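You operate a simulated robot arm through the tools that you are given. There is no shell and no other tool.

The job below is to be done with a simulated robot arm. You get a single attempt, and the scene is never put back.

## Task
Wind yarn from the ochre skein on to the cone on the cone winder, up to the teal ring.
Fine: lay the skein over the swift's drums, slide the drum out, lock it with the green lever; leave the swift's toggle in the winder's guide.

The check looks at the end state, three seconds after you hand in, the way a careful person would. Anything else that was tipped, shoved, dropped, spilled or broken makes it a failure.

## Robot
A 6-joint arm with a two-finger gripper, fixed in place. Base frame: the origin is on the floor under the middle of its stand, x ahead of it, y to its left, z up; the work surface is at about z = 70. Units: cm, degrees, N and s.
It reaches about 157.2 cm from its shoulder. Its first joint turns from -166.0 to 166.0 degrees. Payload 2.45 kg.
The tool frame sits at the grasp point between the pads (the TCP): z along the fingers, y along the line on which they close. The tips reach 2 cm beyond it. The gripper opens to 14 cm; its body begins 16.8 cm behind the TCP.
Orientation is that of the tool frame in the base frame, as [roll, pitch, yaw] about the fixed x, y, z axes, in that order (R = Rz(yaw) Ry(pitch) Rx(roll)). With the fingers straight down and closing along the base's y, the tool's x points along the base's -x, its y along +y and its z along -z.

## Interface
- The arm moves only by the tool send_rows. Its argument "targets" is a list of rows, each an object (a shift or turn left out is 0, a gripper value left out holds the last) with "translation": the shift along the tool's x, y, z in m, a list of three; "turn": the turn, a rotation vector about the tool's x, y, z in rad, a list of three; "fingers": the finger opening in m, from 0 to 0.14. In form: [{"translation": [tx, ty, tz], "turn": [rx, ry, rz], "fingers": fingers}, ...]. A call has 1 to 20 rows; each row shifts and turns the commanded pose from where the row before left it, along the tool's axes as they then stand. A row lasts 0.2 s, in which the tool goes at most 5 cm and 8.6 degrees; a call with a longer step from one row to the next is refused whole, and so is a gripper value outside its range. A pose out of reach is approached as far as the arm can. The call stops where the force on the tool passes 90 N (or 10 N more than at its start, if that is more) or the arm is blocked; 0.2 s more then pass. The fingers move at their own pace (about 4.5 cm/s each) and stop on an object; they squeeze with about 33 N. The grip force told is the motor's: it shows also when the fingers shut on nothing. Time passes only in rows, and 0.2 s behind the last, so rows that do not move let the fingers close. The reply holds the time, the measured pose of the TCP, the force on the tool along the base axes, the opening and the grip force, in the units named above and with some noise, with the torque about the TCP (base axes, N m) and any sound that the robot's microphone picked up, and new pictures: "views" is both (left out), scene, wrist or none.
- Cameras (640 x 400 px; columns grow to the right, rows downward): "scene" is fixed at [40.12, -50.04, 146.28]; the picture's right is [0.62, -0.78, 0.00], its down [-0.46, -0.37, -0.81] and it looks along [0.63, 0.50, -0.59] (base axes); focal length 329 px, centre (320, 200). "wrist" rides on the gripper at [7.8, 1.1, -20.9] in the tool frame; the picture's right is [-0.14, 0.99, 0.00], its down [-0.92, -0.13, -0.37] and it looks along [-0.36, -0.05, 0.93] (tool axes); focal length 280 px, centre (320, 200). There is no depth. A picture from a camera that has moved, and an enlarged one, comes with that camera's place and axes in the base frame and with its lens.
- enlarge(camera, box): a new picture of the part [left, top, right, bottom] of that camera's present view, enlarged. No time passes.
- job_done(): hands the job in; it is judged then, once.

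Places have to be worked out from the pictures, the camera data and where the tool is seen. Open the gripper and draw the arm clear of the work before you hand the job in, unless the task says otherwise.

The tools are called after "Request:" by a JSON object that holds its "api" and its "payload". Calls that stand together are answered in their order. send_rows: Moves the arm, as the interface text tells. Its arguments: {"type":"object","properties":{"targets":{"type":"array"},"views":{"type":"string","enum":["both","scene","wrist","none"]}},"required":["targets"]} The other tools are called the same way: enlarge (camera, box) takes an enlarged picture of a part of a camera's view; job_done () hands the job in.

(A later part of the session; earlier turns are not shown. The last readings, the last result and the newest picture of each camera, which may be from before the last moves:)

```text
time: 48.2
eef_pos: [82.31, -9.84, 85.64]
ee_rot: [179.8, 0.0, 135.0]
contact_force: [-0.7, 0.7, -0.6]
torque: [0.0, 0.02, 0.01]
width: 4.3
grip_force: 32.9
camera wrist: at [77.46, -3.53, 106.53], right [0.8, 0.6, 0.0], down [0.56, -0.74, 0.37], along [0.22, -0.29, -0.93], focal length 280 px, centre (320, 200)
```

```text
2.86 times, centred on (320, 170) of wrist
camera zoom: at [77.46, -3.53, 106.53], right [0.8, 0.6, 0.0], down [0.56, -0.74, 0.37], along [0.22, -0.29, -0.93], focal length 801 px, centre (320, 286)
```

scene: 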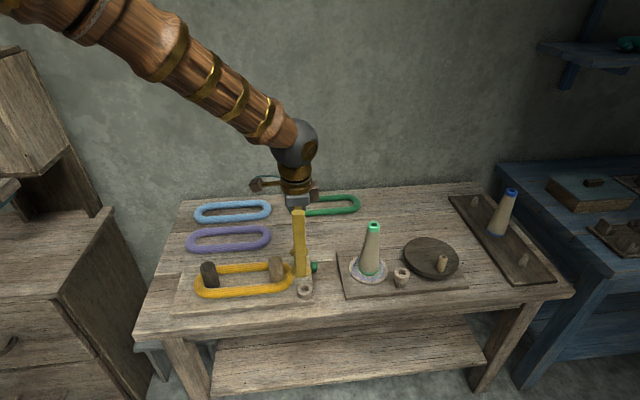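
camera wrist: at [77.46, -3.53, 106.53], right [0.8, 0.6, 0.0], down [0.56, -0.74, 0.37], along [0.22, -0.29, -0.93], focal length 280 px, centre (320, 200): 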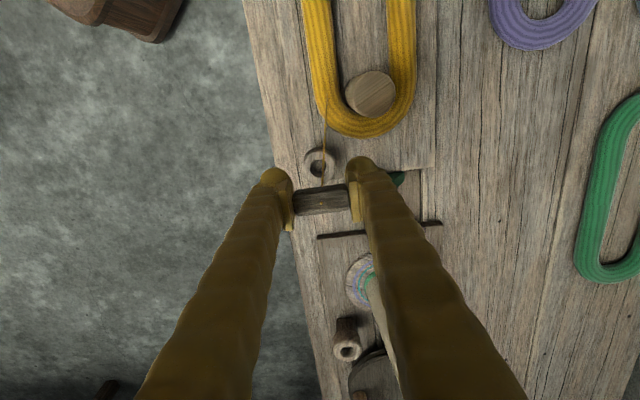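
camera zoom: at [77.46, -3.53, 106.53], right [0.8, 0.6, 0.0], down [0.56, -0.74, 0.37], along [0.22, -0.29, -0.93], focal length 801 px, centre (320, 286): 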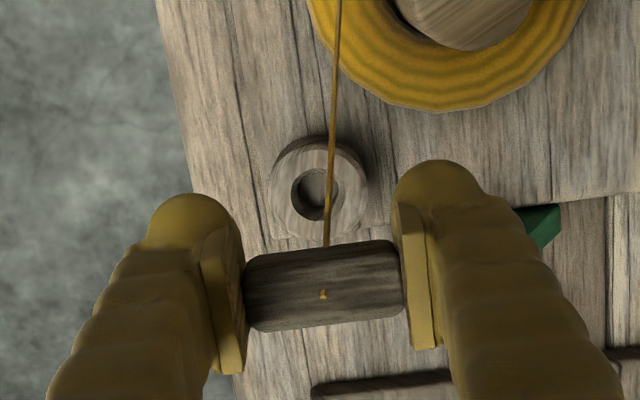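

The toggle is out of its cup, with the yarn attached. From the cup, the peg axis lies about 0.5 cm in +e1 of the tool. I rise above the cone height and go to the guide.

Request:
{"api": "send_rows", "payload": {"targets": [{"translation": [0, 0, -0.035]}, {"translation": [0, 0, -0.035]}, {"translation": [0, 0, -0.035]}, {"translation": [-0.03, 0, 0]}, {"translation": [-0.035, 0, 0]}, {"translation": [-0.035, 0, 0]}, {"translation": [-0.035, 0, 0]}, {"translation": [-0.035, 0, 0]}, {"translation": [-0.035, 0, 0]}, {"translation": [-0.035, 0, 0]}, {"translation": [-0.03, 0, 0]}, {}], "views": "both"}}

Request:
{"api": "enlarge", "payload": {"camera": "wrist", "box": [240, 80, 400, 240]}}

Request:
{"api": "enlarge", "payload": {"camera": "scene", "box": [350, 190, 450, 300]}}

```text
time: 50.8
eef_pos: [101.31, -29.03, 96.19]
ee_rot: [-180.0, 0.0, 135.0]
contact_force: [0.8, 0.3, 0.5]
torque: [-0.03, -0.01, -0.01]
width: 4.29
grip_force: 32.8
camera wrist: at [96.41, -22.69, 117.06], right [0.8, 0.6, 0.0], down [0.56, -0.74, 0.37], along [0.22, -0.29, -0.93], focal length 280 px, centre (320, 200)
```

scene: 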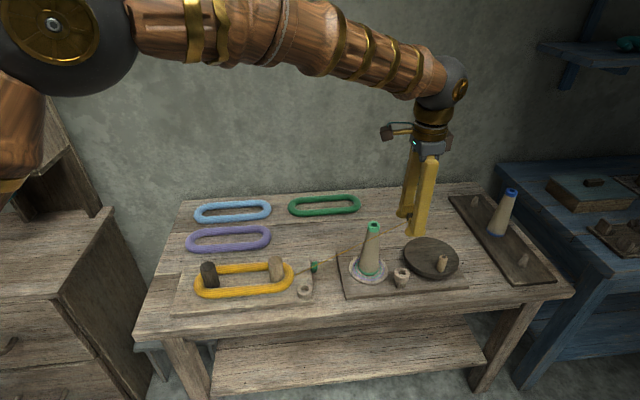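
wrist: 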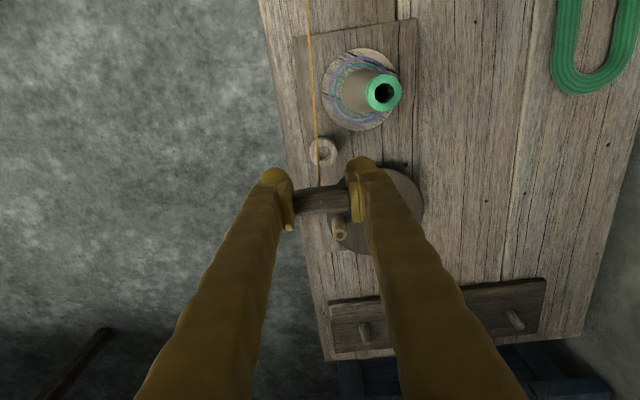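

```text
2.50 times, centred on (320, 160) of wrist
camera zoom: at [96.41, -22.69, 117.06], right [0.8, 0.6, 0.0], down [0.56, -0.74, 0.37], along [0.22, -0.29, -0.93], focal length 701 px, centre (320, 300)
```

zoom: 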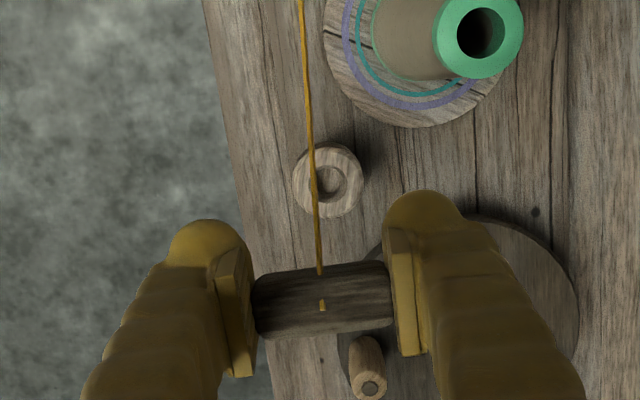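

```text
3.64 times, centred on (400, 245) of scene
camera zoom: at [40.12, -50.04, 146.28], right [0.62, -0.78, 0.0], down [-0.46, -0.37, -0.81], along [0.63, 0.5, -0.59], focal length 1196 px, centre (29, 36)
```

zoom: 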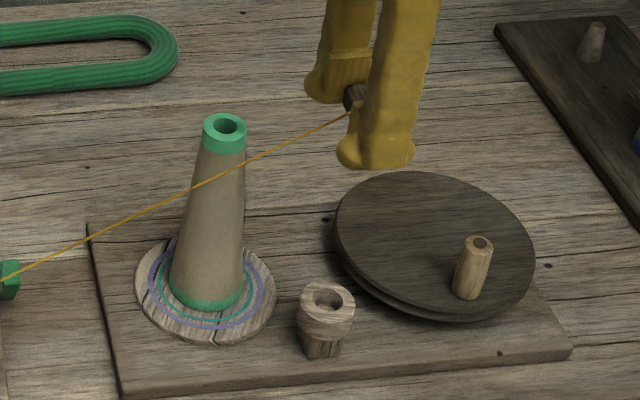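

The guide hole is at about e1≈92.6, e2≈51.5, top z≈76.6; the toggle needs a shift of about +0.13 / +0.36 cm. I correct and descend to z≈84 for another look.

Request:
{"api": "send_rows", "payload": {"targets": [{"translation": [-0.0013, 0.0036, 0.02]}, {"translation": [0, 0, 0.035]}, {"translation": [0, 0, 0.035]}, {"translation": [0, 0, 0.03]}, {}], "views": "both"}}

Request:
{"api": "enlarge", "payload": {"camera": "wrist", "box": [240, 80, 400, 240]}}

Request:
{"api": "enlarge", "payload": {"camera": "scene", "box": [360, 220, 440, 300]}}

```text
time: 52.0
eef_pos: [101.95, -28.94, 84.52]
ee_rot: [-180.0, 0.0, 135.0]
contact_force: [0.5, -0.3, -0.2]
torque: [0.03, -0.02, 0.02]
width: 4.3
grip_force: 32.7
camera wrist: at [97.05, -22.51, 105.41], right [0.8, 0.6, 0.0], down [0.56, -0.74, 0.37], along [0.22, -0.29, -0.93], focal length 280 px, centre (320, 200)
```

scene: 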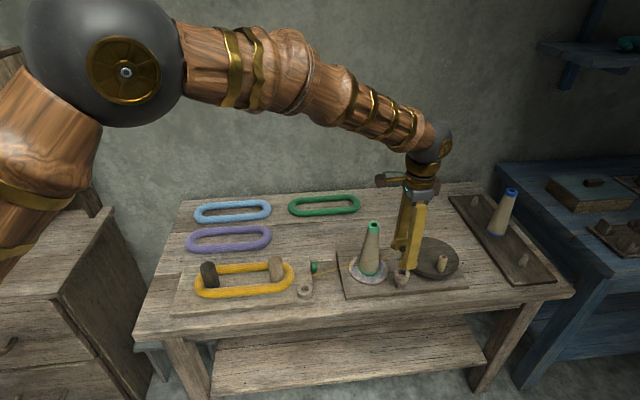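
wrist: 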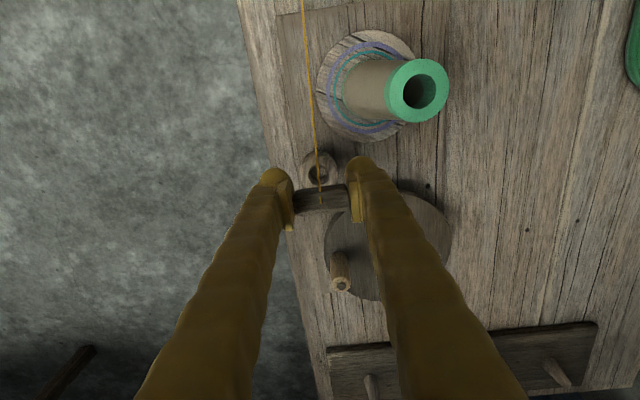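

```text
2.50 times, centred on (320, 160) of wrist
camera zoom: at [97.05, -22.51, 105.41], right [0.8, 0.6, 0.0], down [0.56, -0.74, 0.37], along [0.22, -0.29, -0.93], focal length 701 px, centre (320, 300)
```

zoom: 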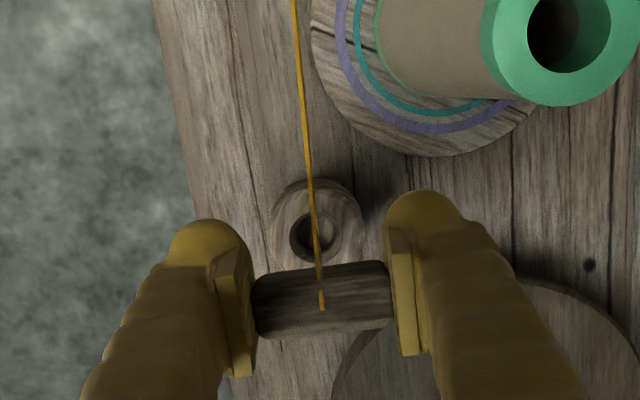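

```text
5.00 times, centred on (400, 260) of scene
camera zoom: at [40.12, -50.04, 146.28], right [0.62, -0.78, 0.0], down [-0.46, -0.37, -0.81], along [0.63, 0.5, -0.59], focal length 1644 px, centre (-80, -100)
```

zoom: 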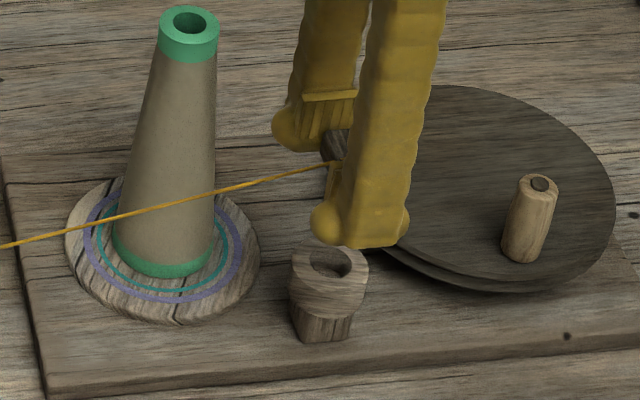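

I look more closely to settle the sideways alignment of peg and hole.

Request:
{"api": "enlarge", "payload": {"camera": "wrist", "box": [280, 140, 360, 220]}}

Request:
{"api": "enlarge", "payload": {"camera": "scene", "box": [380, 240, 430, 290]}}

```text
5.00 times, centred on (320, 180) of wrist
camera zoom: at [97.05, -22.51, 105.41], right [0.8, 0.6, 0.0], down [0.56, -0.74, 0.37], along [0.22, -0.29, -0.93], focal length 1402 px, centre (320, 300)
```

zoom: 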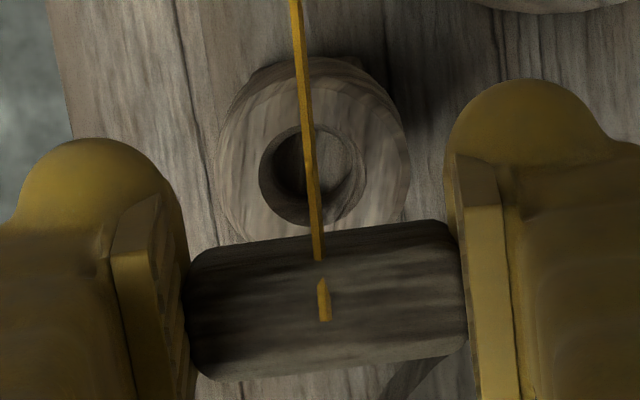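

```text
8.00 times, centred on (405, 265) of scene
camera zoom: at [40.12, -50.04, 146.28], right [0.62, -0.78, 0.0], down [-0.46, -0.37, -0.81], along [0.63, 0.5, -0.59], focal length 2631 px, centre (-360, -320)
```

zoom: 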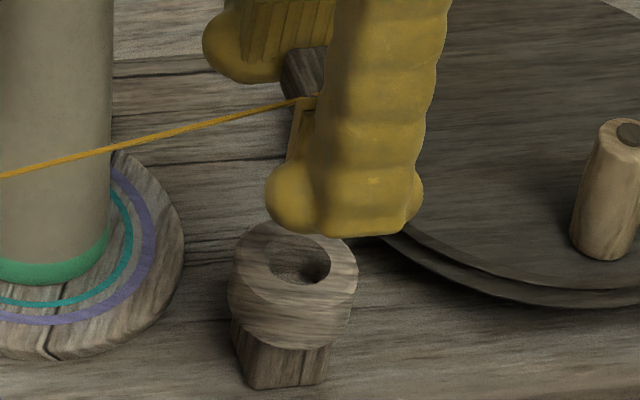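

Request:
{"api": "send_rows", "payload": {"targets": [{}, {}], "views": "wrist"}}

Request:
{"api": "enlarge", "payload": {"camera": "wrist", "box": [280, 140, 360, 220]}}

```text
time: 52.6
eef_pos: [101.9, -28.77, 84.64]
ee_rot: [-179.9, 0.0, 135.0]
contact_force: [-0.3, 0.2, -0.6]
torque: [0.03, 0.03, -0.01]
width: 4.3
grip_force: 32.7
camera wrist: at [97.05, -22.51, 105.42], right [0.8, 0.6, 0.0], down [0.56, -0.74, 0.37], along [0.22, -0.29, -0.93], focal length 280 px, centre (320, 200)
```

wrist: 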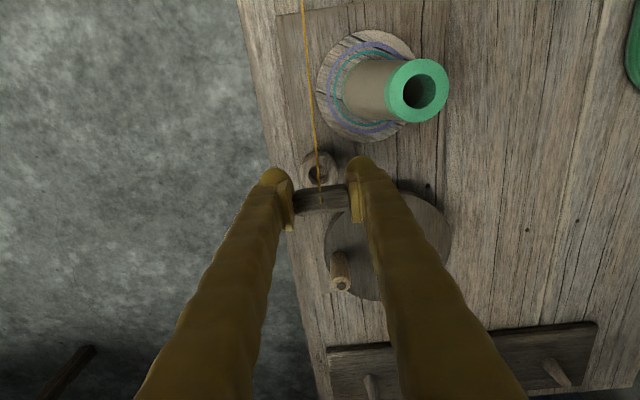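

```text
5.00 times, centred on (320, 180) of wrist
camera zoom: at [97.05, -22.51, 105.42], right [0.8, 0.6, 0.0], down [0.56, -0.74, 0.37], along [0.22, -0.29, -0.93], focal length 1402 px, centre (320, 300)
```

zoom: 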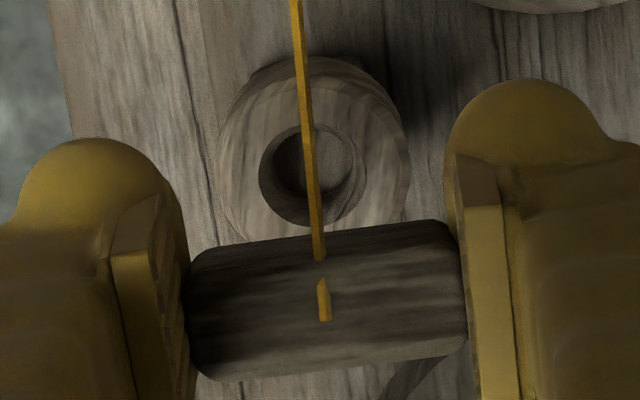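

The reported camera pose shows the arm sits 0.3 cm too far back relative to the hole, and e1 is aligned. I shift −0.32 cm in e2, go down 2.5 cm and re-check.

Request:
{"api": "send_rows", "payload": {"targets": [{"translation": [0, -0.0032, 0]}, {"translation": [0, 0, 0.01]}, {"translation": [0, 0, 0.01]}, {}, {}], "views": "both"}}

Request:
{"api": "enlarge", "payload": {"camera": "wrist", "box": [280, 140, 360, 220]}}

Request:
{"api": "enlarge", "payload": {"camera": "scene", "box": [380, 240, 430, 290]}}

```text
time: 53.8
eef_pos: [101.59, -29.18, 82.27]
ee_rot: [-180.0, 0.0, 135.0]
contact_force: [-0.1, 0.1, 0.3]
torque: [0.01, 0.0, 0.02]
width: 4.3
grip_force: 32.6
camera wrist: at [96.68, -22.76, 103.16], right [0.8, 0.6, 0.0], down [0.56, -0.74, 0.37], along [0.22, -0.29, -0.93], focal length 280 px, centre (320, 200)
```

scene: 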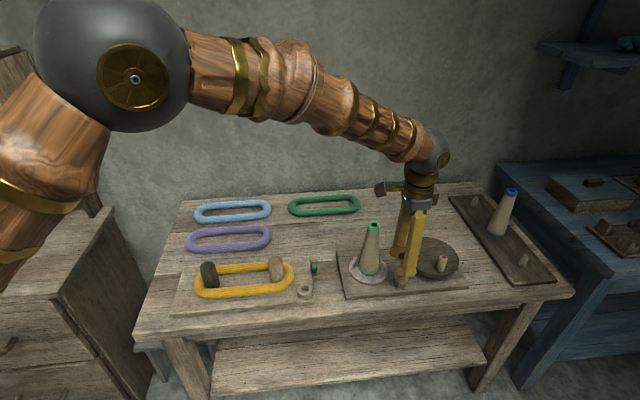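
wrist: 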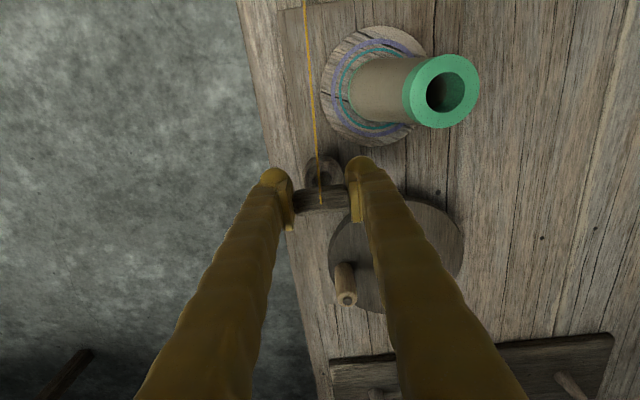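

```text
5.00 times, centred on (320, 180) of wrist
camera zoom: at [96.68, -22.76, 103.16], right [0.8, 0.6, 0.0], down [0.56, -0.74, 0.37], along [0.22, -0.29, -0.93], focal length 1402 px, centre (320, 300)
```

zoom: 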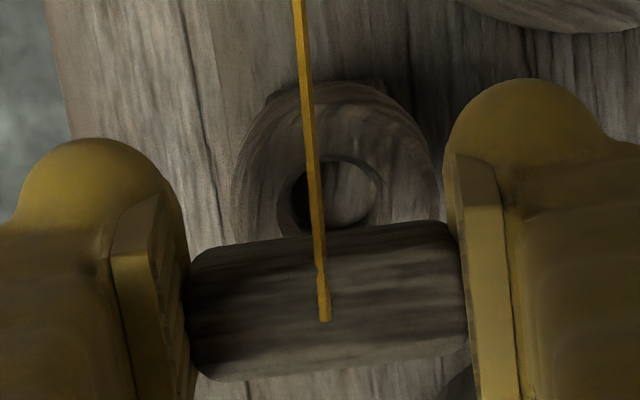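

```text
8.00 times, centred on (405, 265) of scene
camera zoom: at [40.12, -50.04, 146.28], right [0.62, -0.78, 0.0], down [-0.46, -0.37, -0.81], along [0.63, 0.5, -0.59], focal length 2631 px, centre (-360, -320)
```

zoom: 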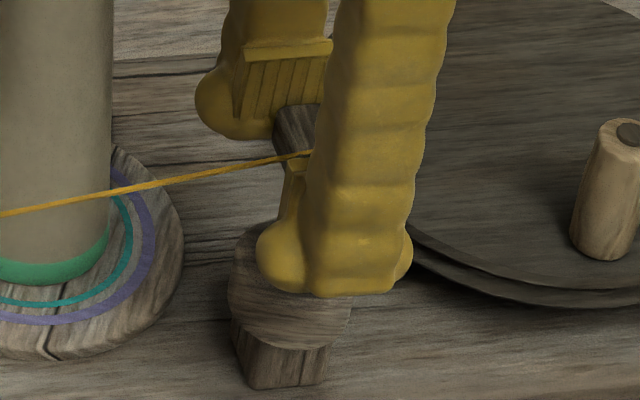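

Peg and hole are now aligned to within about 1 mm. I descend in small steps, watching the force.

Request:
{"api": "send_rows", "payload": {"targets": [{"translation": [0, 0.0008, 0.005]}, {"translation": [0, 0, 0.005]}, {"translation": [0, 0, 0.005]}, {}], "views": "none"}}

```text
time: 54.8
eef_pos: [101.62, -29.08, 80.85]
ee_rot: [180.0, 0.1, 135.1]
contact_force: [-0.9, 0.4, 0.4]
torque: [0.01, 0.02, 0.03]
width: 4.3
grip_force: 33.2
```

Request:
{"api": "send_rows", "payload": {"targets": [{"translation": [0, 0, 0.004]}, {"translation": [0, 0, 0.004]}, {}], "views": "both"}}

Request:
{"api": "enlarge", "payload": {"camera": "wrist", "box": [280, 140, 360, 220]}}

Request:
{"api": "enlarge", "payload": {"camera": "scene", "box": [380, 240, 430, 290]}}

```text
time: 55.6
eef_pos: [101.65, -29.03, 80.06]
ee_rot: [-180.0, 0.0, 135.0]
contact_force: [1.0, -0.3, 0.0]
torque: [0.0, -0.05, 0.01]
width: 4.29
grip_force: 32.8
camera wrist: at [96.75, -22.8, 100.88], right [0.8, 0.6, 0.0], down [0.56, -0.74, 0.37], along [0.22, -0.29, -0.93], focal length 280 px, centre (320, 200)
```

scene: 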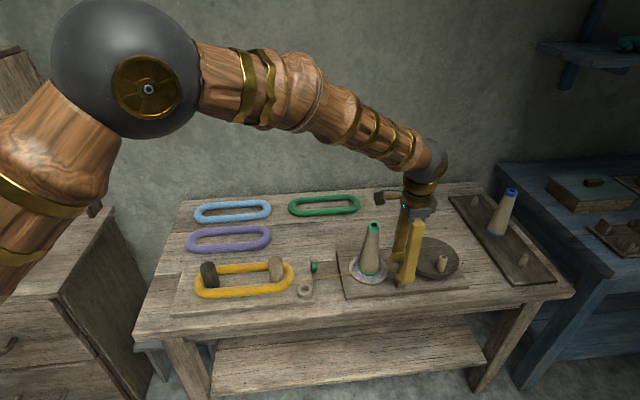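
wrist: 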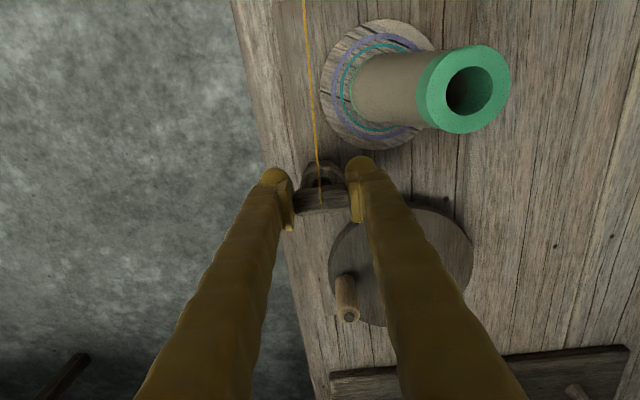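

```text
5.00 times, centred on (320, 180) of wrist
camera zoom: at [96.75, -22.8, 100.88], right [0.8, 0.6, 0.0], down [0.56, -0.74, 0.37], along [0.22, -0.29, -0.93], focal length 1402 px, centre (320, 300)
```

zoom: 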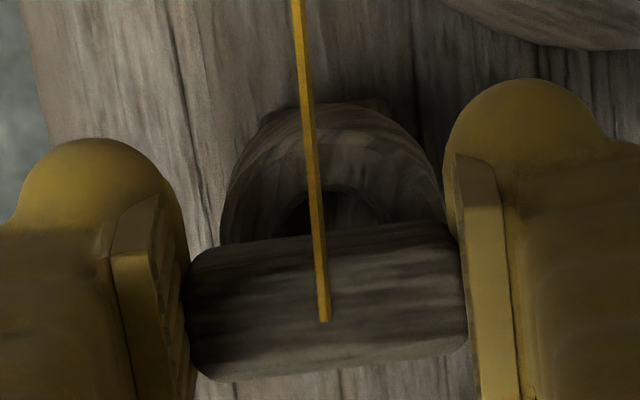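

```text
8.00 times, centred on (405, 265) of scene
camera zoom: at [40.12, -50.04, 146.28], right [0.62, -0.78, 0.0], down [-0.46, -0.37, -0.81], along [0.63, 0.5, -0.59], focal length 2631 px, centre (-360, -320)
```

zoom: 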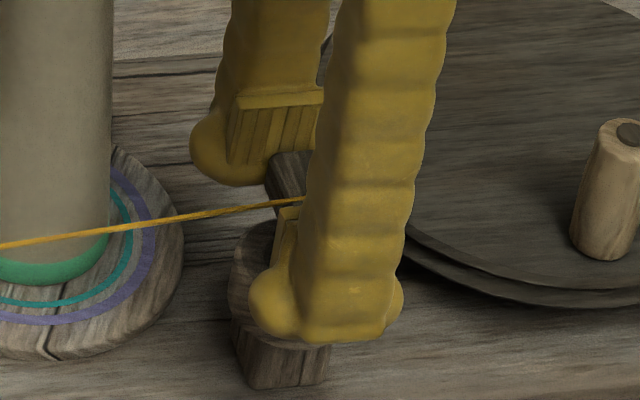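

Request:
{"api": "send_rows", "payload": {"targets": [{"translation": [0, 0.0012, 0.003]}, {"translation": [0, 0, 0.004]}, {}], "views": "wrist"}}

Request:
{"api": "enlarge", "payload": {"camera": "wrist", "box": [280, 140, 360, 220]}}

Request:
{"api": "enlarge", "payload": {"camera": "scene", "box": [380, 240, 430, 290]}}

```text
time: 56.4
eef_pos: [101.59, -29.1, 79.4]
ee_rot: [-179.9, 0.0, 135.0]
contact_force: [0.6, -0.1, -0.7]
torque: [0.05, 0.04, 0.03]
width: 4.28
grip_force: 33.2
camera wrist: at [96.78, -22.74, 100.12], right [0.8, 0.6, 0.0], down [0.56, -0.74, 0.37], along [0.22, -0.29, -0.93], focal length 280 px, centre (320, 200)
```

wrist: 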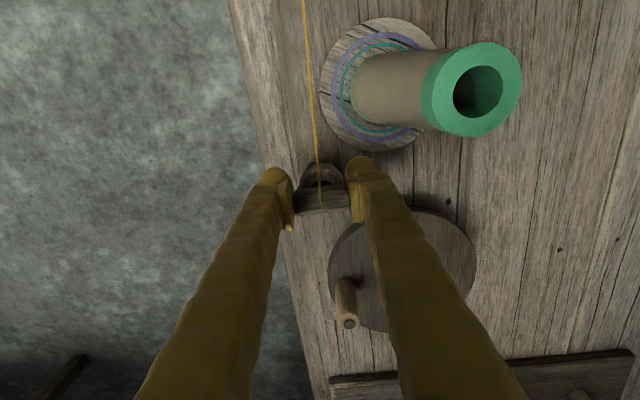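

```text
5.00 times, centred on (320, 180) of wrist
camera zoom: at [96.78, -22.74, 100.12], right [0.8, 0.6, 0.0], down [0.56, -0.74, 0.37], along [0.22, -0.29, -0.93], focal length 1402 px, centre (320, 300)
```

zoom: 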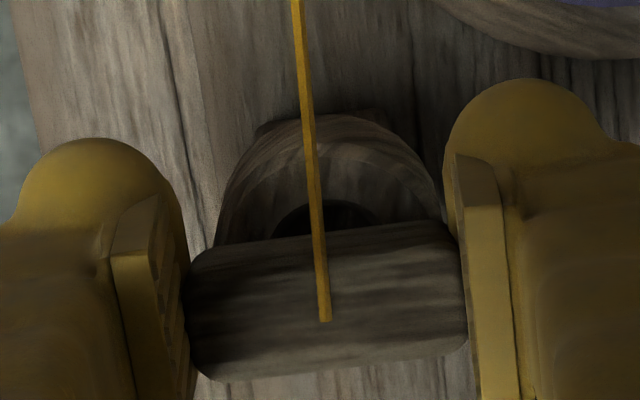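

```text
8.00 times, centred on (405, 265) of scene
camera zoom: at [40.12, -50.04, 146.28], right [0.62, -0.78, 0.0], down [-0.46, -0.37, -0.81], along [0.63, 0.5, -0.59], focal length 2631 px, centre (-360, -320)
```

zoom: 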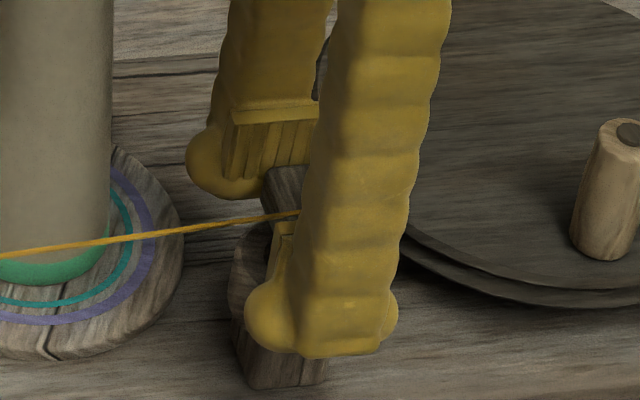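

No contact force yet at z≈79.2, so the peg seems to be entering the hole. I continue down slowly.

Request:
{"api": "send_rows", "payload": {"targets": [{"translation": [0, 0.0005, 0.003]}, {"translation": [0, 0, 0.003]}, {}], "views": "wrist"}}

Request:
{"api": "enlarge", "payload": {"camera": "wrist", "box": [280, 140, 360, 220]}}

```text
time: 57.2
eef_pos: [101.7, -29.06, 78.53]
ee_rot: [-180.0, -0.1, 134.9]
contact_force: [-0.9, 1.0, -1.4]
torque: [0.02, 0.01, 0.03]
width: 4.31
grip_force: 33.2
camera wrist: at [96.84, -22.7, 99.51], right [0.8, 0.6, 0.0], down [0.56, -0.74, 0.37], along [0.22, -0.29, -0.93], focal length 280 px, centre (320, 200)
```

wrist: 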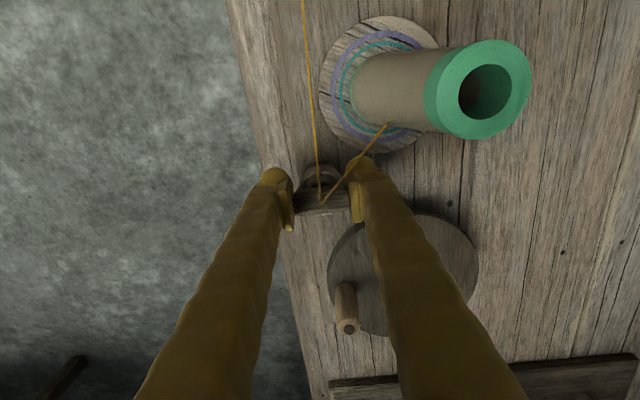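

```text
5.00 times, centred on (320, 180) of wrist
camera zoom: at [96.84, -22.7, 99.51], right [0.8, 0.6, 0.0], down [0.56, -0.74, 0.37], along [0.22, -0.29, -0.93], focal length 1402 px, centre (320, 300)
```

zoom: 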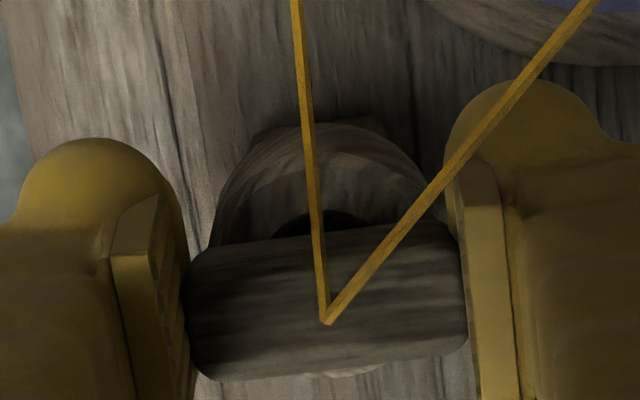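

A second yarn line now runs from the toggle to the cone, so the toggle counts as in the guide. I lower the last few millimetres to seat it.

Request:
{"api": "send_rows", "payload": {"targets": [{"translation": [0, 0, 0.003]}, {"translation": [0, 0, 0.002]}, {}], "views": "none"}}

```text
time: 58.0
eef_pos: [101.62, -29.17, 78.24]
ee_rot: [180.0, 0.1, 135.0]
contact_force: [-5.6, 0.3, 17.9]
torque: [-0.12, -0.02, 0.01]
width: 4.3
grip_force: 33.4
```

It is seated: 18 N upward on the tool. I ease off 1 mm, open to 6.5 cm and rise straight up.

Request:
{"api": "send_rows", "payload": {"targets": [{"translation": [0, 0, -0.001]}, {"fingers": 0.065}, {}, {}, {"translation": [0, 0, -0.02]}, {"translation": [0, 0, -0.04]}, {"translation": [0, 0, -0.04]}, {"translation": [0, 0, -0.04]}, {}], "views": "both"}}

Request:
{"api": "enlarge", "payload": {"camera": "wrist", "box": [240, 80, 440, 280]}}

Request:
{"api": "enlarge", "payload": {"camera": "scene", "box": [340, 210, 480, 300]}}

```text
time: 60.0
eef_pos: [101.59, -28.87, 92.31]
ee_rot: [179.9, -0.1, 135.1]
contact_force: [-1.2, 0.1, -0.1]
torque: [0.02, 0.03, -0.04]
width: 6.49
grip_force: 0.1
camera wrist: at [96.81, -22.64, 113.2], right [0.8, 0.6, 0.0], down [0.56, -0.74, 0.37], along [0.22, -0.29, -0.93], focal length 280 px, centre (320, 200)
```

scene: 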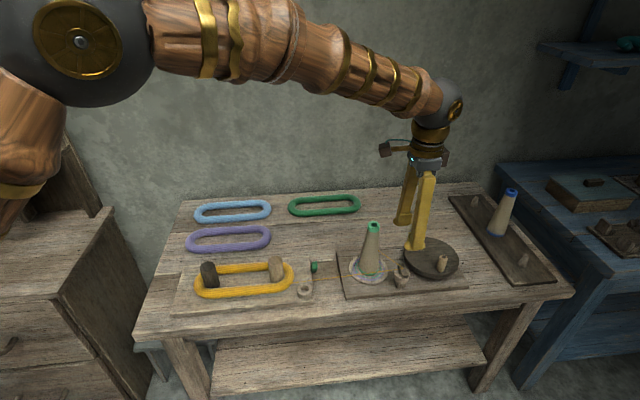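
wrist: 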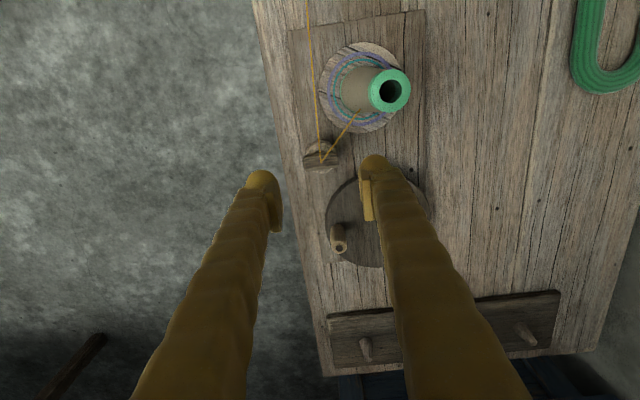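

```text
2.00 times, centred on (340, 180) of wrist
camera zoom: at [96.81, -22.64, 113.2], right [0.8, 0.6, 0.0], down [0.56, -0.74, 0.37], along [0.22, -0.29, -0.93], focal length 561 px, centre (280, 240)
```

zoom: 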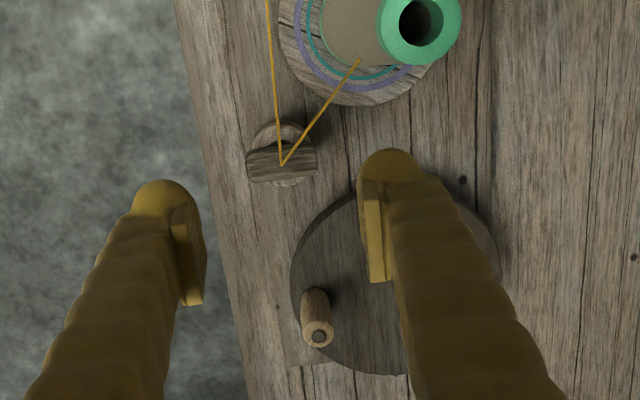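

```text
4.44 times, centred on (410, 255) of scene
camera zoom: at [40.12, -50.04, 146.28], right [0.62, -0.78, 0.0], down [-0.46, -0.37, -0.81], along [0.63, 0.5, -0.59], focal length 1462 px, centre (-80, -44)
```

zoom: 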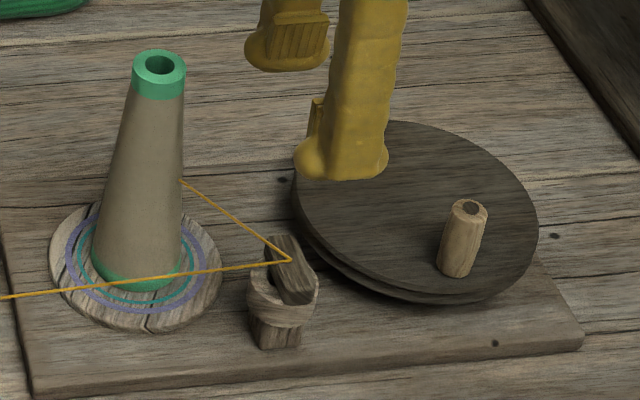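

The toggle is seated with the yarn led to the cone. Next is the crank: I move back and open wide for a clear view of the wheel and handle.

Request:
{"api": "send_rows", "payload": {"targets": [{"translation": [-0.02, 0.02, -0.01], "fingers": 0.14}, {"translation": [-0.02, 0.02, -0.01]}, {"translation": [-0.02, 0.02, -0.01]}, {}, {}], "views": "both"}}

Request:
{"api": "enlarge", "payload": {"camera": "wrist", "box": [220, 100, 440, 260]}}

Request:
{"api": "enlarge", "payload": {"camera": "scene", "box": [390, 220, 480, 300]}}

```text
time: 61.2
eef_pos: [110.27, -28.73, 94.94]
ee_rot: [-180.0, 0.0, 135.0]
contact_force: [0.5, 0.0, 0.9]
torque: [-0.02, 0.01, -0.02]
width: 14.03
grip_force: 0.0
camera wrist: at [105.48, -22.35, 115.99], right [0.8, 0.6, 0.0], down [0.56, -0.74, 0.37], along [0.22, -0.29, -0.93], focal length 280 px, centre (320, 200)
```

scene: 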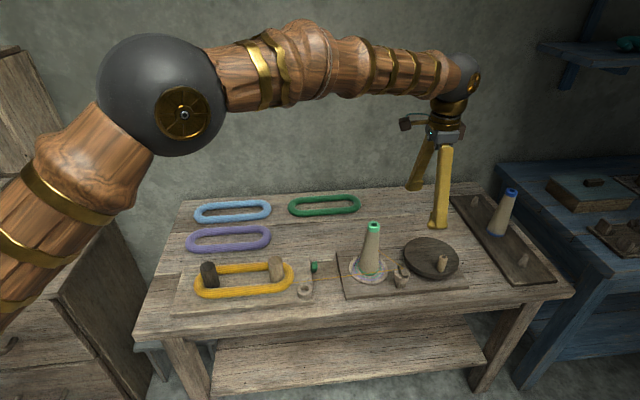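
wrist: 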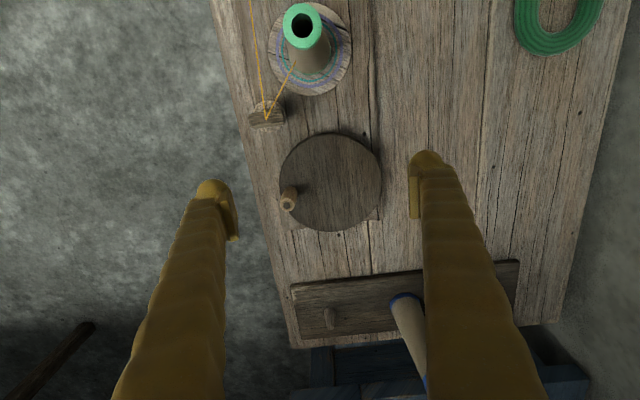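

```text
2.50 times, centred on (330, 180) of wrist
camera zoom: at [105.48, -22.35, 115.99], right [0.8, 0.6, 0.0], down [0.56, -0.74, 0.37], along [0.22, -0.29, -0.93], focal length 701 px, centre (295, 250)
```

zoom: 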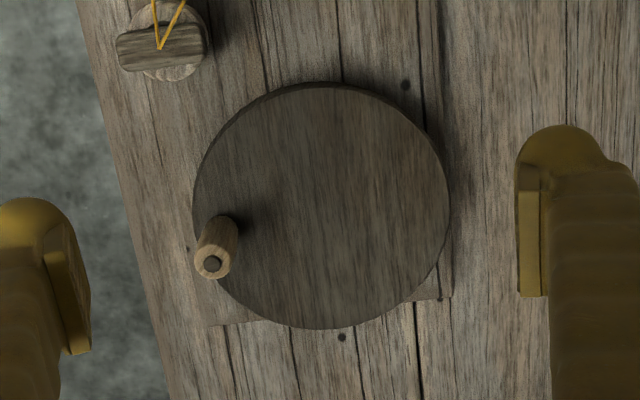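

```text
5.00 times, centred on (435, 260) of scene
camera zoom: at [40.12, -50.04, 146.28], right [0.62, -0.78, 0.0], down [-0.46, -0.37, -0.81], along [0.63, 0.5, -0.59], focal length 1644 px, centre (-255, -100)
```

zoom: 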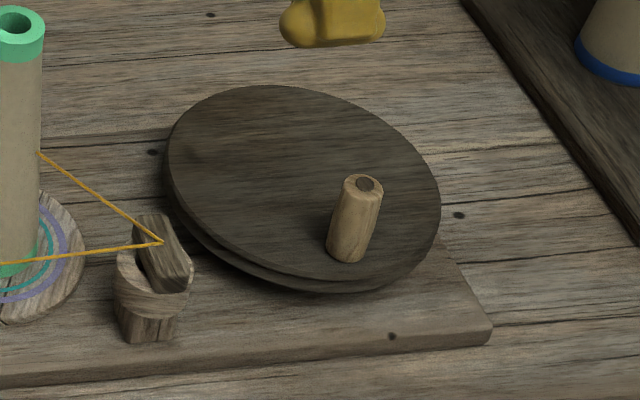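

Wheel centre is about e1≈104.4, e2≈58.6, with the handle directly in front at e1≈104.4, e2≈52.25: crank radius about 6.3, top z≈80.3, about 2 cm thick. I move above the handle with the fingers at 6 cm.

Request:
{"api": "send_rows", "payload": {"targets": [{"translation": [-0.031, -0.027, 0], "fingers": 0.06}, {"translation": [-0.031, -0.027, 0]}, {"translation": [0, 0, 0.03]}, {"translation": [0, 0, 0.04]}, {"translation": [0, 0, 0.03]}, {}], "views": "both"}}

Request:
{"api": "enlarge", "payload": {"camera": "wrist", "box": [240, 100, 400, 240]}}

Request:
{"api": "enlarge", "payload": {"camera": "scene", "box": [390, 210, 480, 290]}}

```text
time: 62.6
eef_pos: [110.79, -37.14, 85.24]
ee_rot: [-180.0, 0.0, 135.0]
contact_force: [-0.6, 0.0, -0.3]
torque: [0.02, 0.01, 0.01]
width: 6.01
grip_force: 0.0
camera wrist: at [106.02, -30.92, 106.17], right [0.8, 0.6, 0.0], down [0.56, -0.74, 0.37], along [0.22, -0.29, -0.93], focal length 280 px, centre (320, 200)
```

scene: 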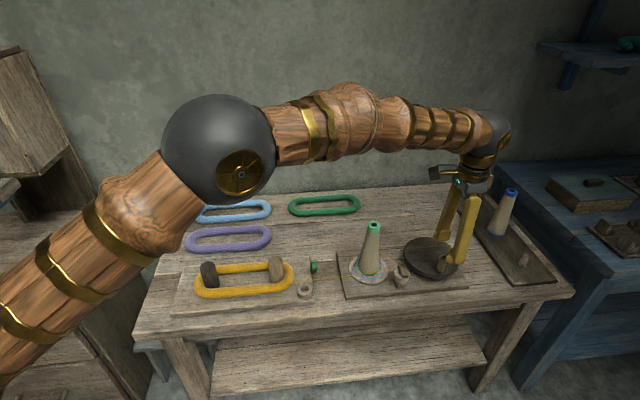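
wrist: 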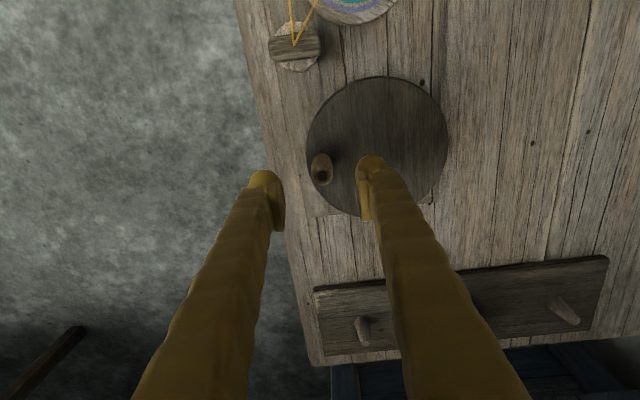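

```text
2.86 times, centred on (320, 170) of wrist
camera zoom: at [106.02, -30.92, 106.17], right [0.8, 0.6, 0.0], down [0.56, -0.74, 0.37], along [0.22, -0.29, -0.93], focal length 801 px, centre (320, 286)
```

zoom: 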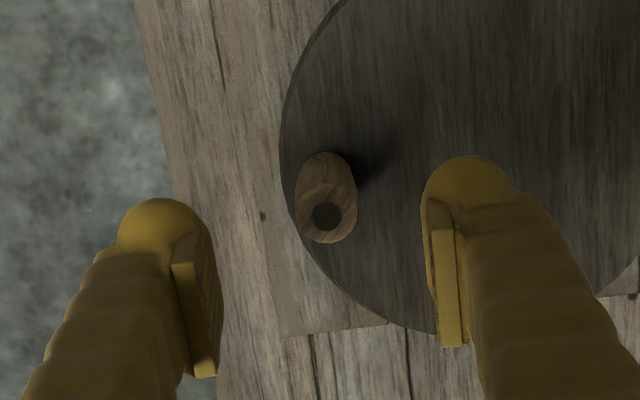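

```text
5.00 times, centred on (435, 250) of scene
camera zoom: at [40.12, -50.04, 146.28], right [0.62, -0.78, 0.0], down [-0.46, -0.37, -0.81], along [0.63, 0.5, -0.59], focal length 1644 px, centre (-255, -50)
```

zoom: 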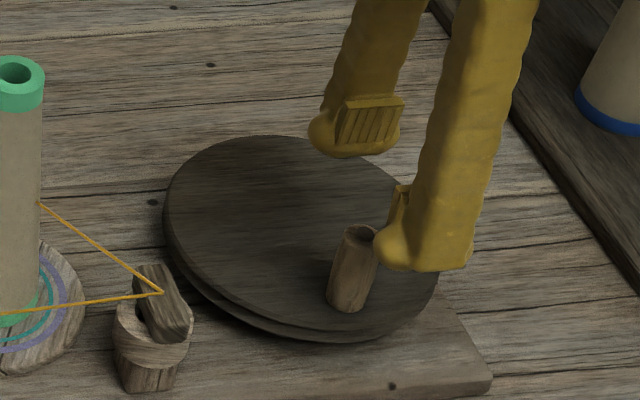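

Handle top at about e1≈104.2, e2≈52.3. I correct by a few millimetres, descend to z≈79 and close on it.

Request:
{"api": "send_rows", "payload": {"targets": [{"translation": [0.004, 0.003, 0.015]}, {"translation": [0, 0, 0.02]}, {"translation": [0, 0, 0.02]}, {"translation": [0, 0, 0.008]}, {}, {"fingers": 0.01}, {}, {}, {}, {}], "views": "both"}}

Request:
{"api": "enlarge", "payload": {"camera": "wrist", "box": [240, 100, 400, 240]}}

Request:
{"api": "enlarge", "payload": {"camera": "scene", "box": [390, 210, 480, 290]}}

```text
time: 64.8
eef_pos: [110.74, -36.64, 79.17]
ee_rot: [-180.0, 0.0, 135.0]
contact_force: [-4.2, -3.9, -0.5]
torque: [-0.05, 0.04, -0.04]
width: 2.04
grip_force: 45.7
camera wrist: at [105.9, -30.42, 99.96], right [0.8, 0.6, 0.0], down [0.56, -0.74, 0.37], along [0.22, -0.29, -0.93], focal length 280 px, centre (320, 200)
```

scene: 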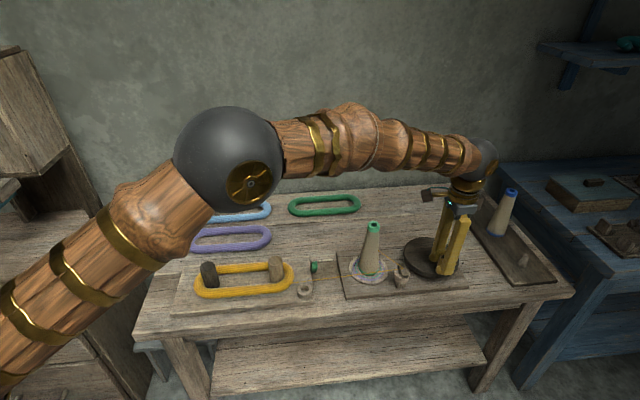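
wrist: 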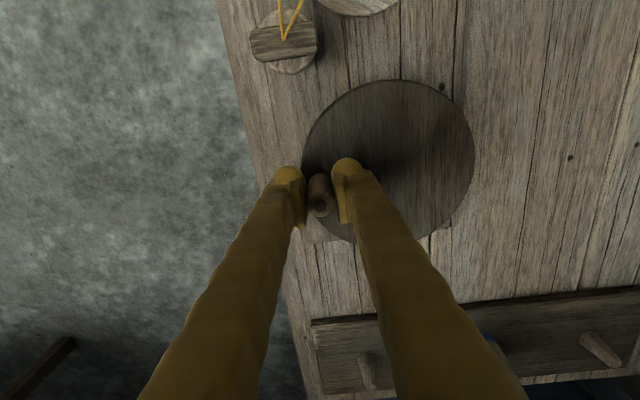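

```text
2.86 times, centred on (320, 170) of wrist
camera zoom: at [105.9, -30.42, 99.96], right [0.8, 0.6, 0.0], down [0.56, -0.74, 0.37], along [0.22, -0.29, -0.93], focal length 801 px, centre (320, 286)
```

zoom: 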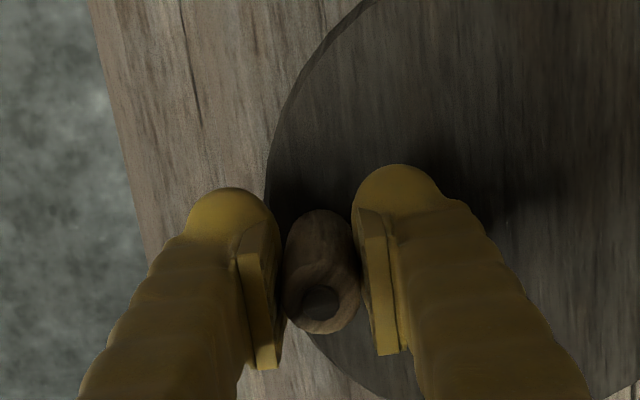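

```text
5.00 times, centred on (435, 250) of scene
camera zoom: at [40.12, -50.04, 146.28], right [0.62, -0.78, 0.0], down [-0.46, -0.37, -0.81], along [0.63, 0.5, -0.59], focal length 1644 px, centre (-255, -50)
```

zoom: 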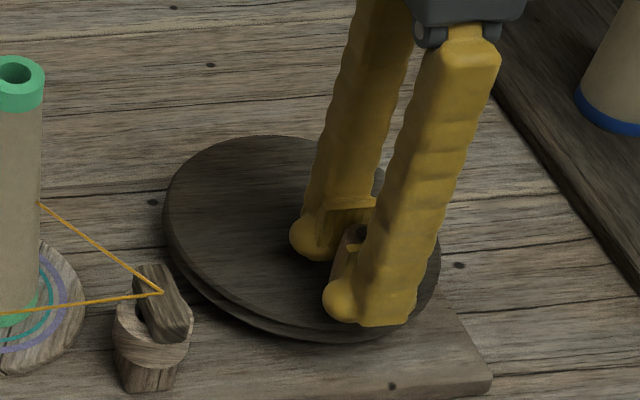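

The handle is gripped at 2.04 cm with the tool at e1≈104.2, e2≈52.3, z≈79. I try a first small arc of 18° clockwise (seen from above) and watch force, sound and yarn.

Request:
{"api": "send_rows", "payload": {"targets": [{"translation": [0.0066, 0.0003, 0]}, {"translation": [0.0065, 0.001, 0]}, {"translation": [0.0064, 0.0017, 0]}, {}], "views": "both"}}

Request:
{"api": "enlarge", "payload": {"camera": "scene", "box": [340, 210, 480, 300]}}

```text
time: 65.8
eef_pos: [109.57, -35.0, 79.1]
ee_rot: [180.0, 0.1, 135.0]
contact_force: [-6.2, -2.7, 7.5]
torque: [-0.1, -0.01, -0.02]
width: 2.03
grip_force: 45.1
camera wrist: at [104.64, -28.65, 99.95], right [0.8, 0.6, 0.0], down [0.56, -0.74, 0.37], along [0.22, -0.29, -0.93], focal length 280 px, centre (320, 200)
```

scene: 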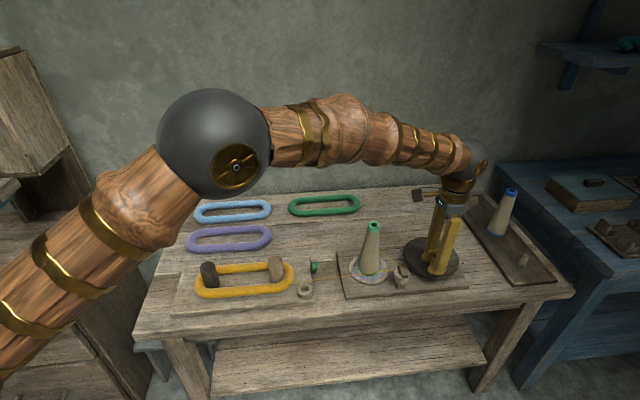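
wrist: 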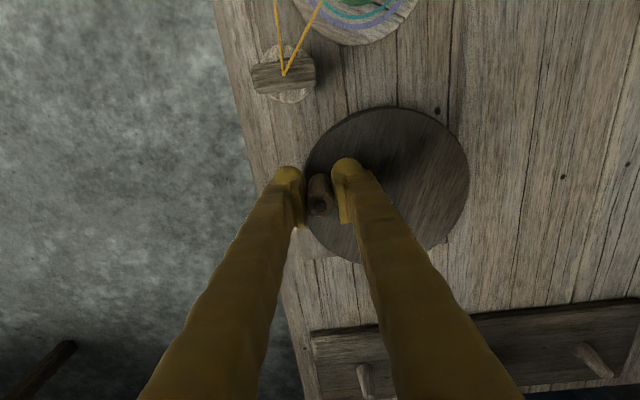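

```text
4.44 times, centred on (410, 255) of scene
camera zoom: at [40.12, -50.04, 146.28], right [0.62, -0.78, 0.0], down [-0.46, -0.37, -0.81], along [0.63, 0.5, -0.59], focal length 1462 px, centre (-80, -44)
```

zoom: 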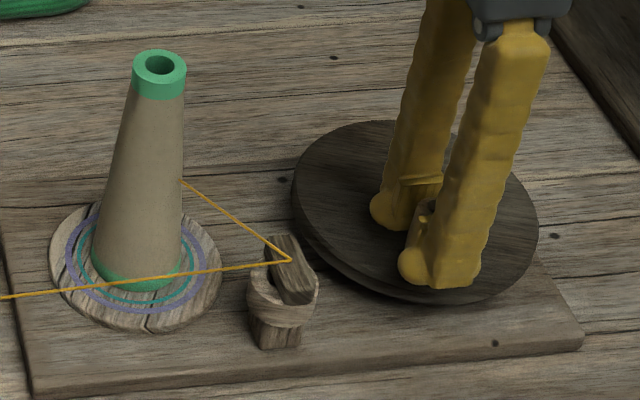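

The wheel turns freely with small forces. I continue clockwise another 60° along the circle and look at the cone.

Request:
{"api": "send_rows", "payload": {"targets": [{"translation": [0.01016, 0.00431, 0]}, {"translation": [0.00925, 0.00601, 0]}, {"translation": [0.00807, 0.00752, 0]}, {"translation": [0.00664, 0.00882, 0]}, {"translation": [0.00501, 0.00983, 0]}, {"translation": [0.00323, 0.01055, 0]}, {}], "views": "both"}}

Request:
{"api": "enlarge", "payload": {"camera": "scene", "box": [340, 210, 480, 300]}}

```text
time: 67.4
eef_pos: [109.88, -28.72, 79.07]
ee_rot: [-179.9, 0.0, 135.0]
contact_force: [8.2, -8.1, 23.0]
torque: [-0.04, -0.06, -0.01]
width: 2.04
grip_force: 44.9
camera wrist: at [104.99, -22.36, 99.94], right [0.8, 0.6, 0.0], down [0.56, -0.74, 0.37], along [0.22, -0.29, -0.93], focal length 280 px, centre (320, 200)
```

scene: 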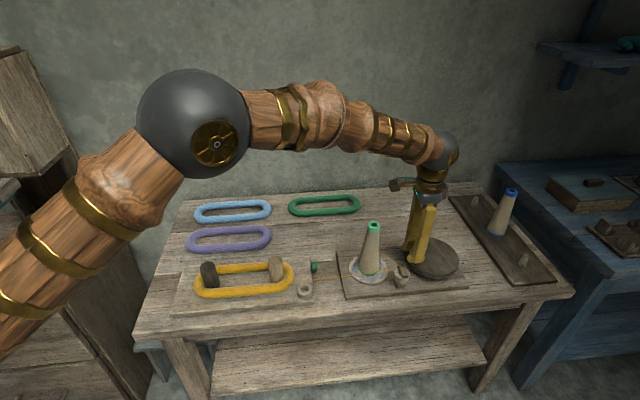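
wrist: 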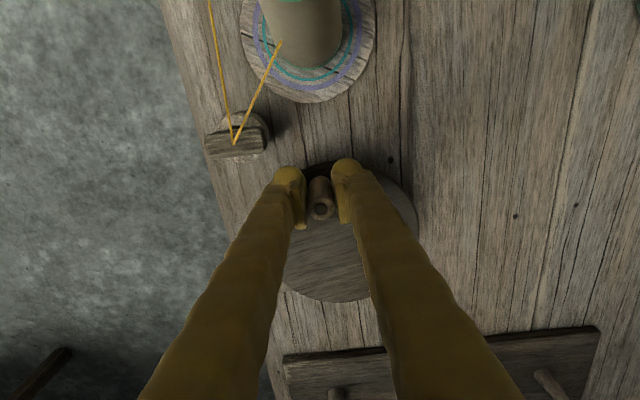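

```text
4.44 times, centred on (410, 255) of scene
camera zoom: at [40.12, -50.04, 146.28], right [0.62, -0.78, 0.0], down [-0.46, -0.37, -0.81], along [0.63, 0.5, -0.59], focal length 1462 px, centre (-80, -44)
```

zoom: 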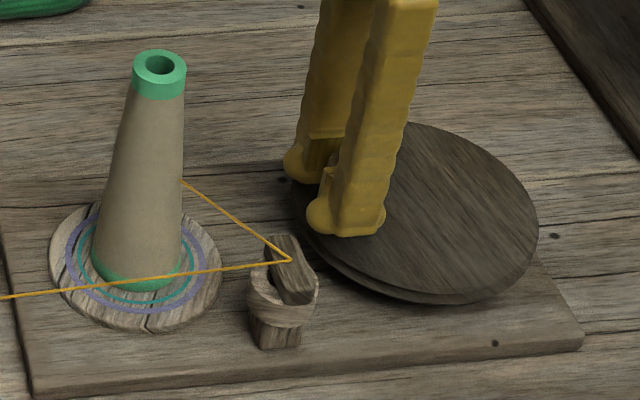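

After 78° clockwise the forces stay moderate, and no yarn shows on the cone yet. I continue along the circle another 120°.

Request:
{"api": "send_rows", "payload": {"targets": [{"translation": [0.00138, 0.01316, 0]}, {"translation": [-0.00138, 0.01316, 0]}, {"translation": [-0.00409, 0.01259, 0]}, {"translation": [-0.00662, 0.01146, 0]}, {"translation": [-0.00885, 0.00983, 0]}, {"translation": [-0.01071, 0.00778, 0]}, {"translation": [-0.01209, 0.00538, 0]}, {"translation": [-0.01294, 0.00275, 0]}, {"translation": [-0.01324, 0, 0]}, {"translation": [-0.01294, -0.00275, 0]}, {}], "views": "both"}}

Request:
{"api": "enlarge", "payload": {"camera": "scene", "box": [340, 210, 480, 300]}}

```text
time: 69.8
eef_pos: [121.2, -28.42, 78.55]
ee_rot: [179.7, -0.2, 135.3]
contact_force: [0.1, 1.3, -1.7]
torque: [-0.35, 0.02, 0.03]
width: 0.94
grip_force: 0.1
camera wrist: at [116.26, -22.18, 99.39], right [0.79, 0.61, 0.0], down [0.56, -0.74, 0.37], along [0.23, -0.29, -0.93], focal length 280 px, centre (320, 200)
```

scene: 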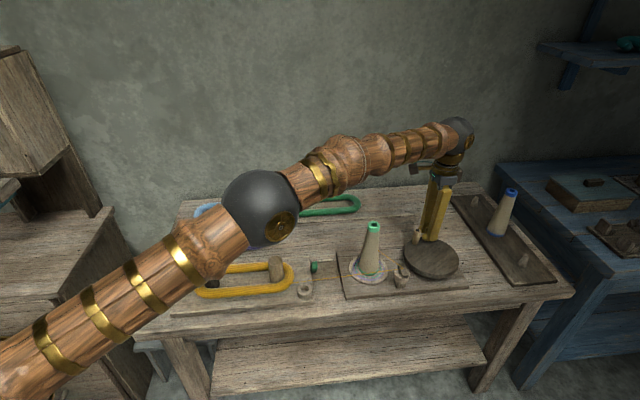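
wrist: 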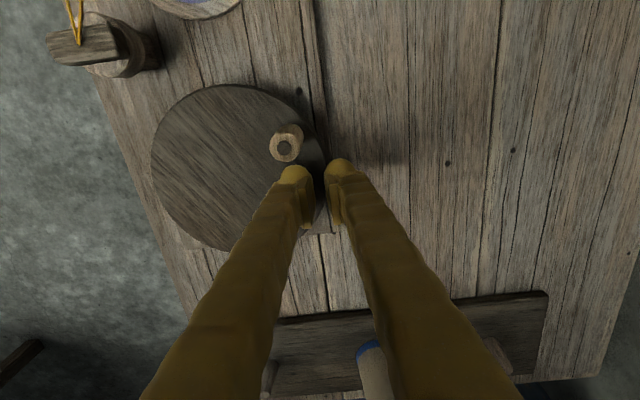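

```text
4.44 times, centred on (410, 255) of scene
camera zoom: at [40.12, -50.04, 146.28], right [0.62, -0.78, 0.0], down [-0.46, -0.37, -0.81], along [0.63, 0.5, -0.59], focal length 1462 px, centre (-80, -44)
```

zoom: 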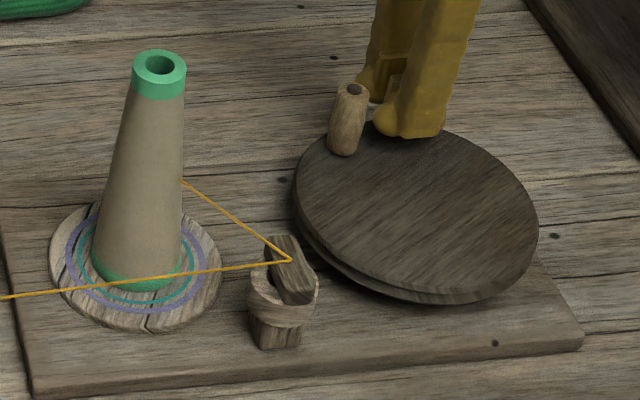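

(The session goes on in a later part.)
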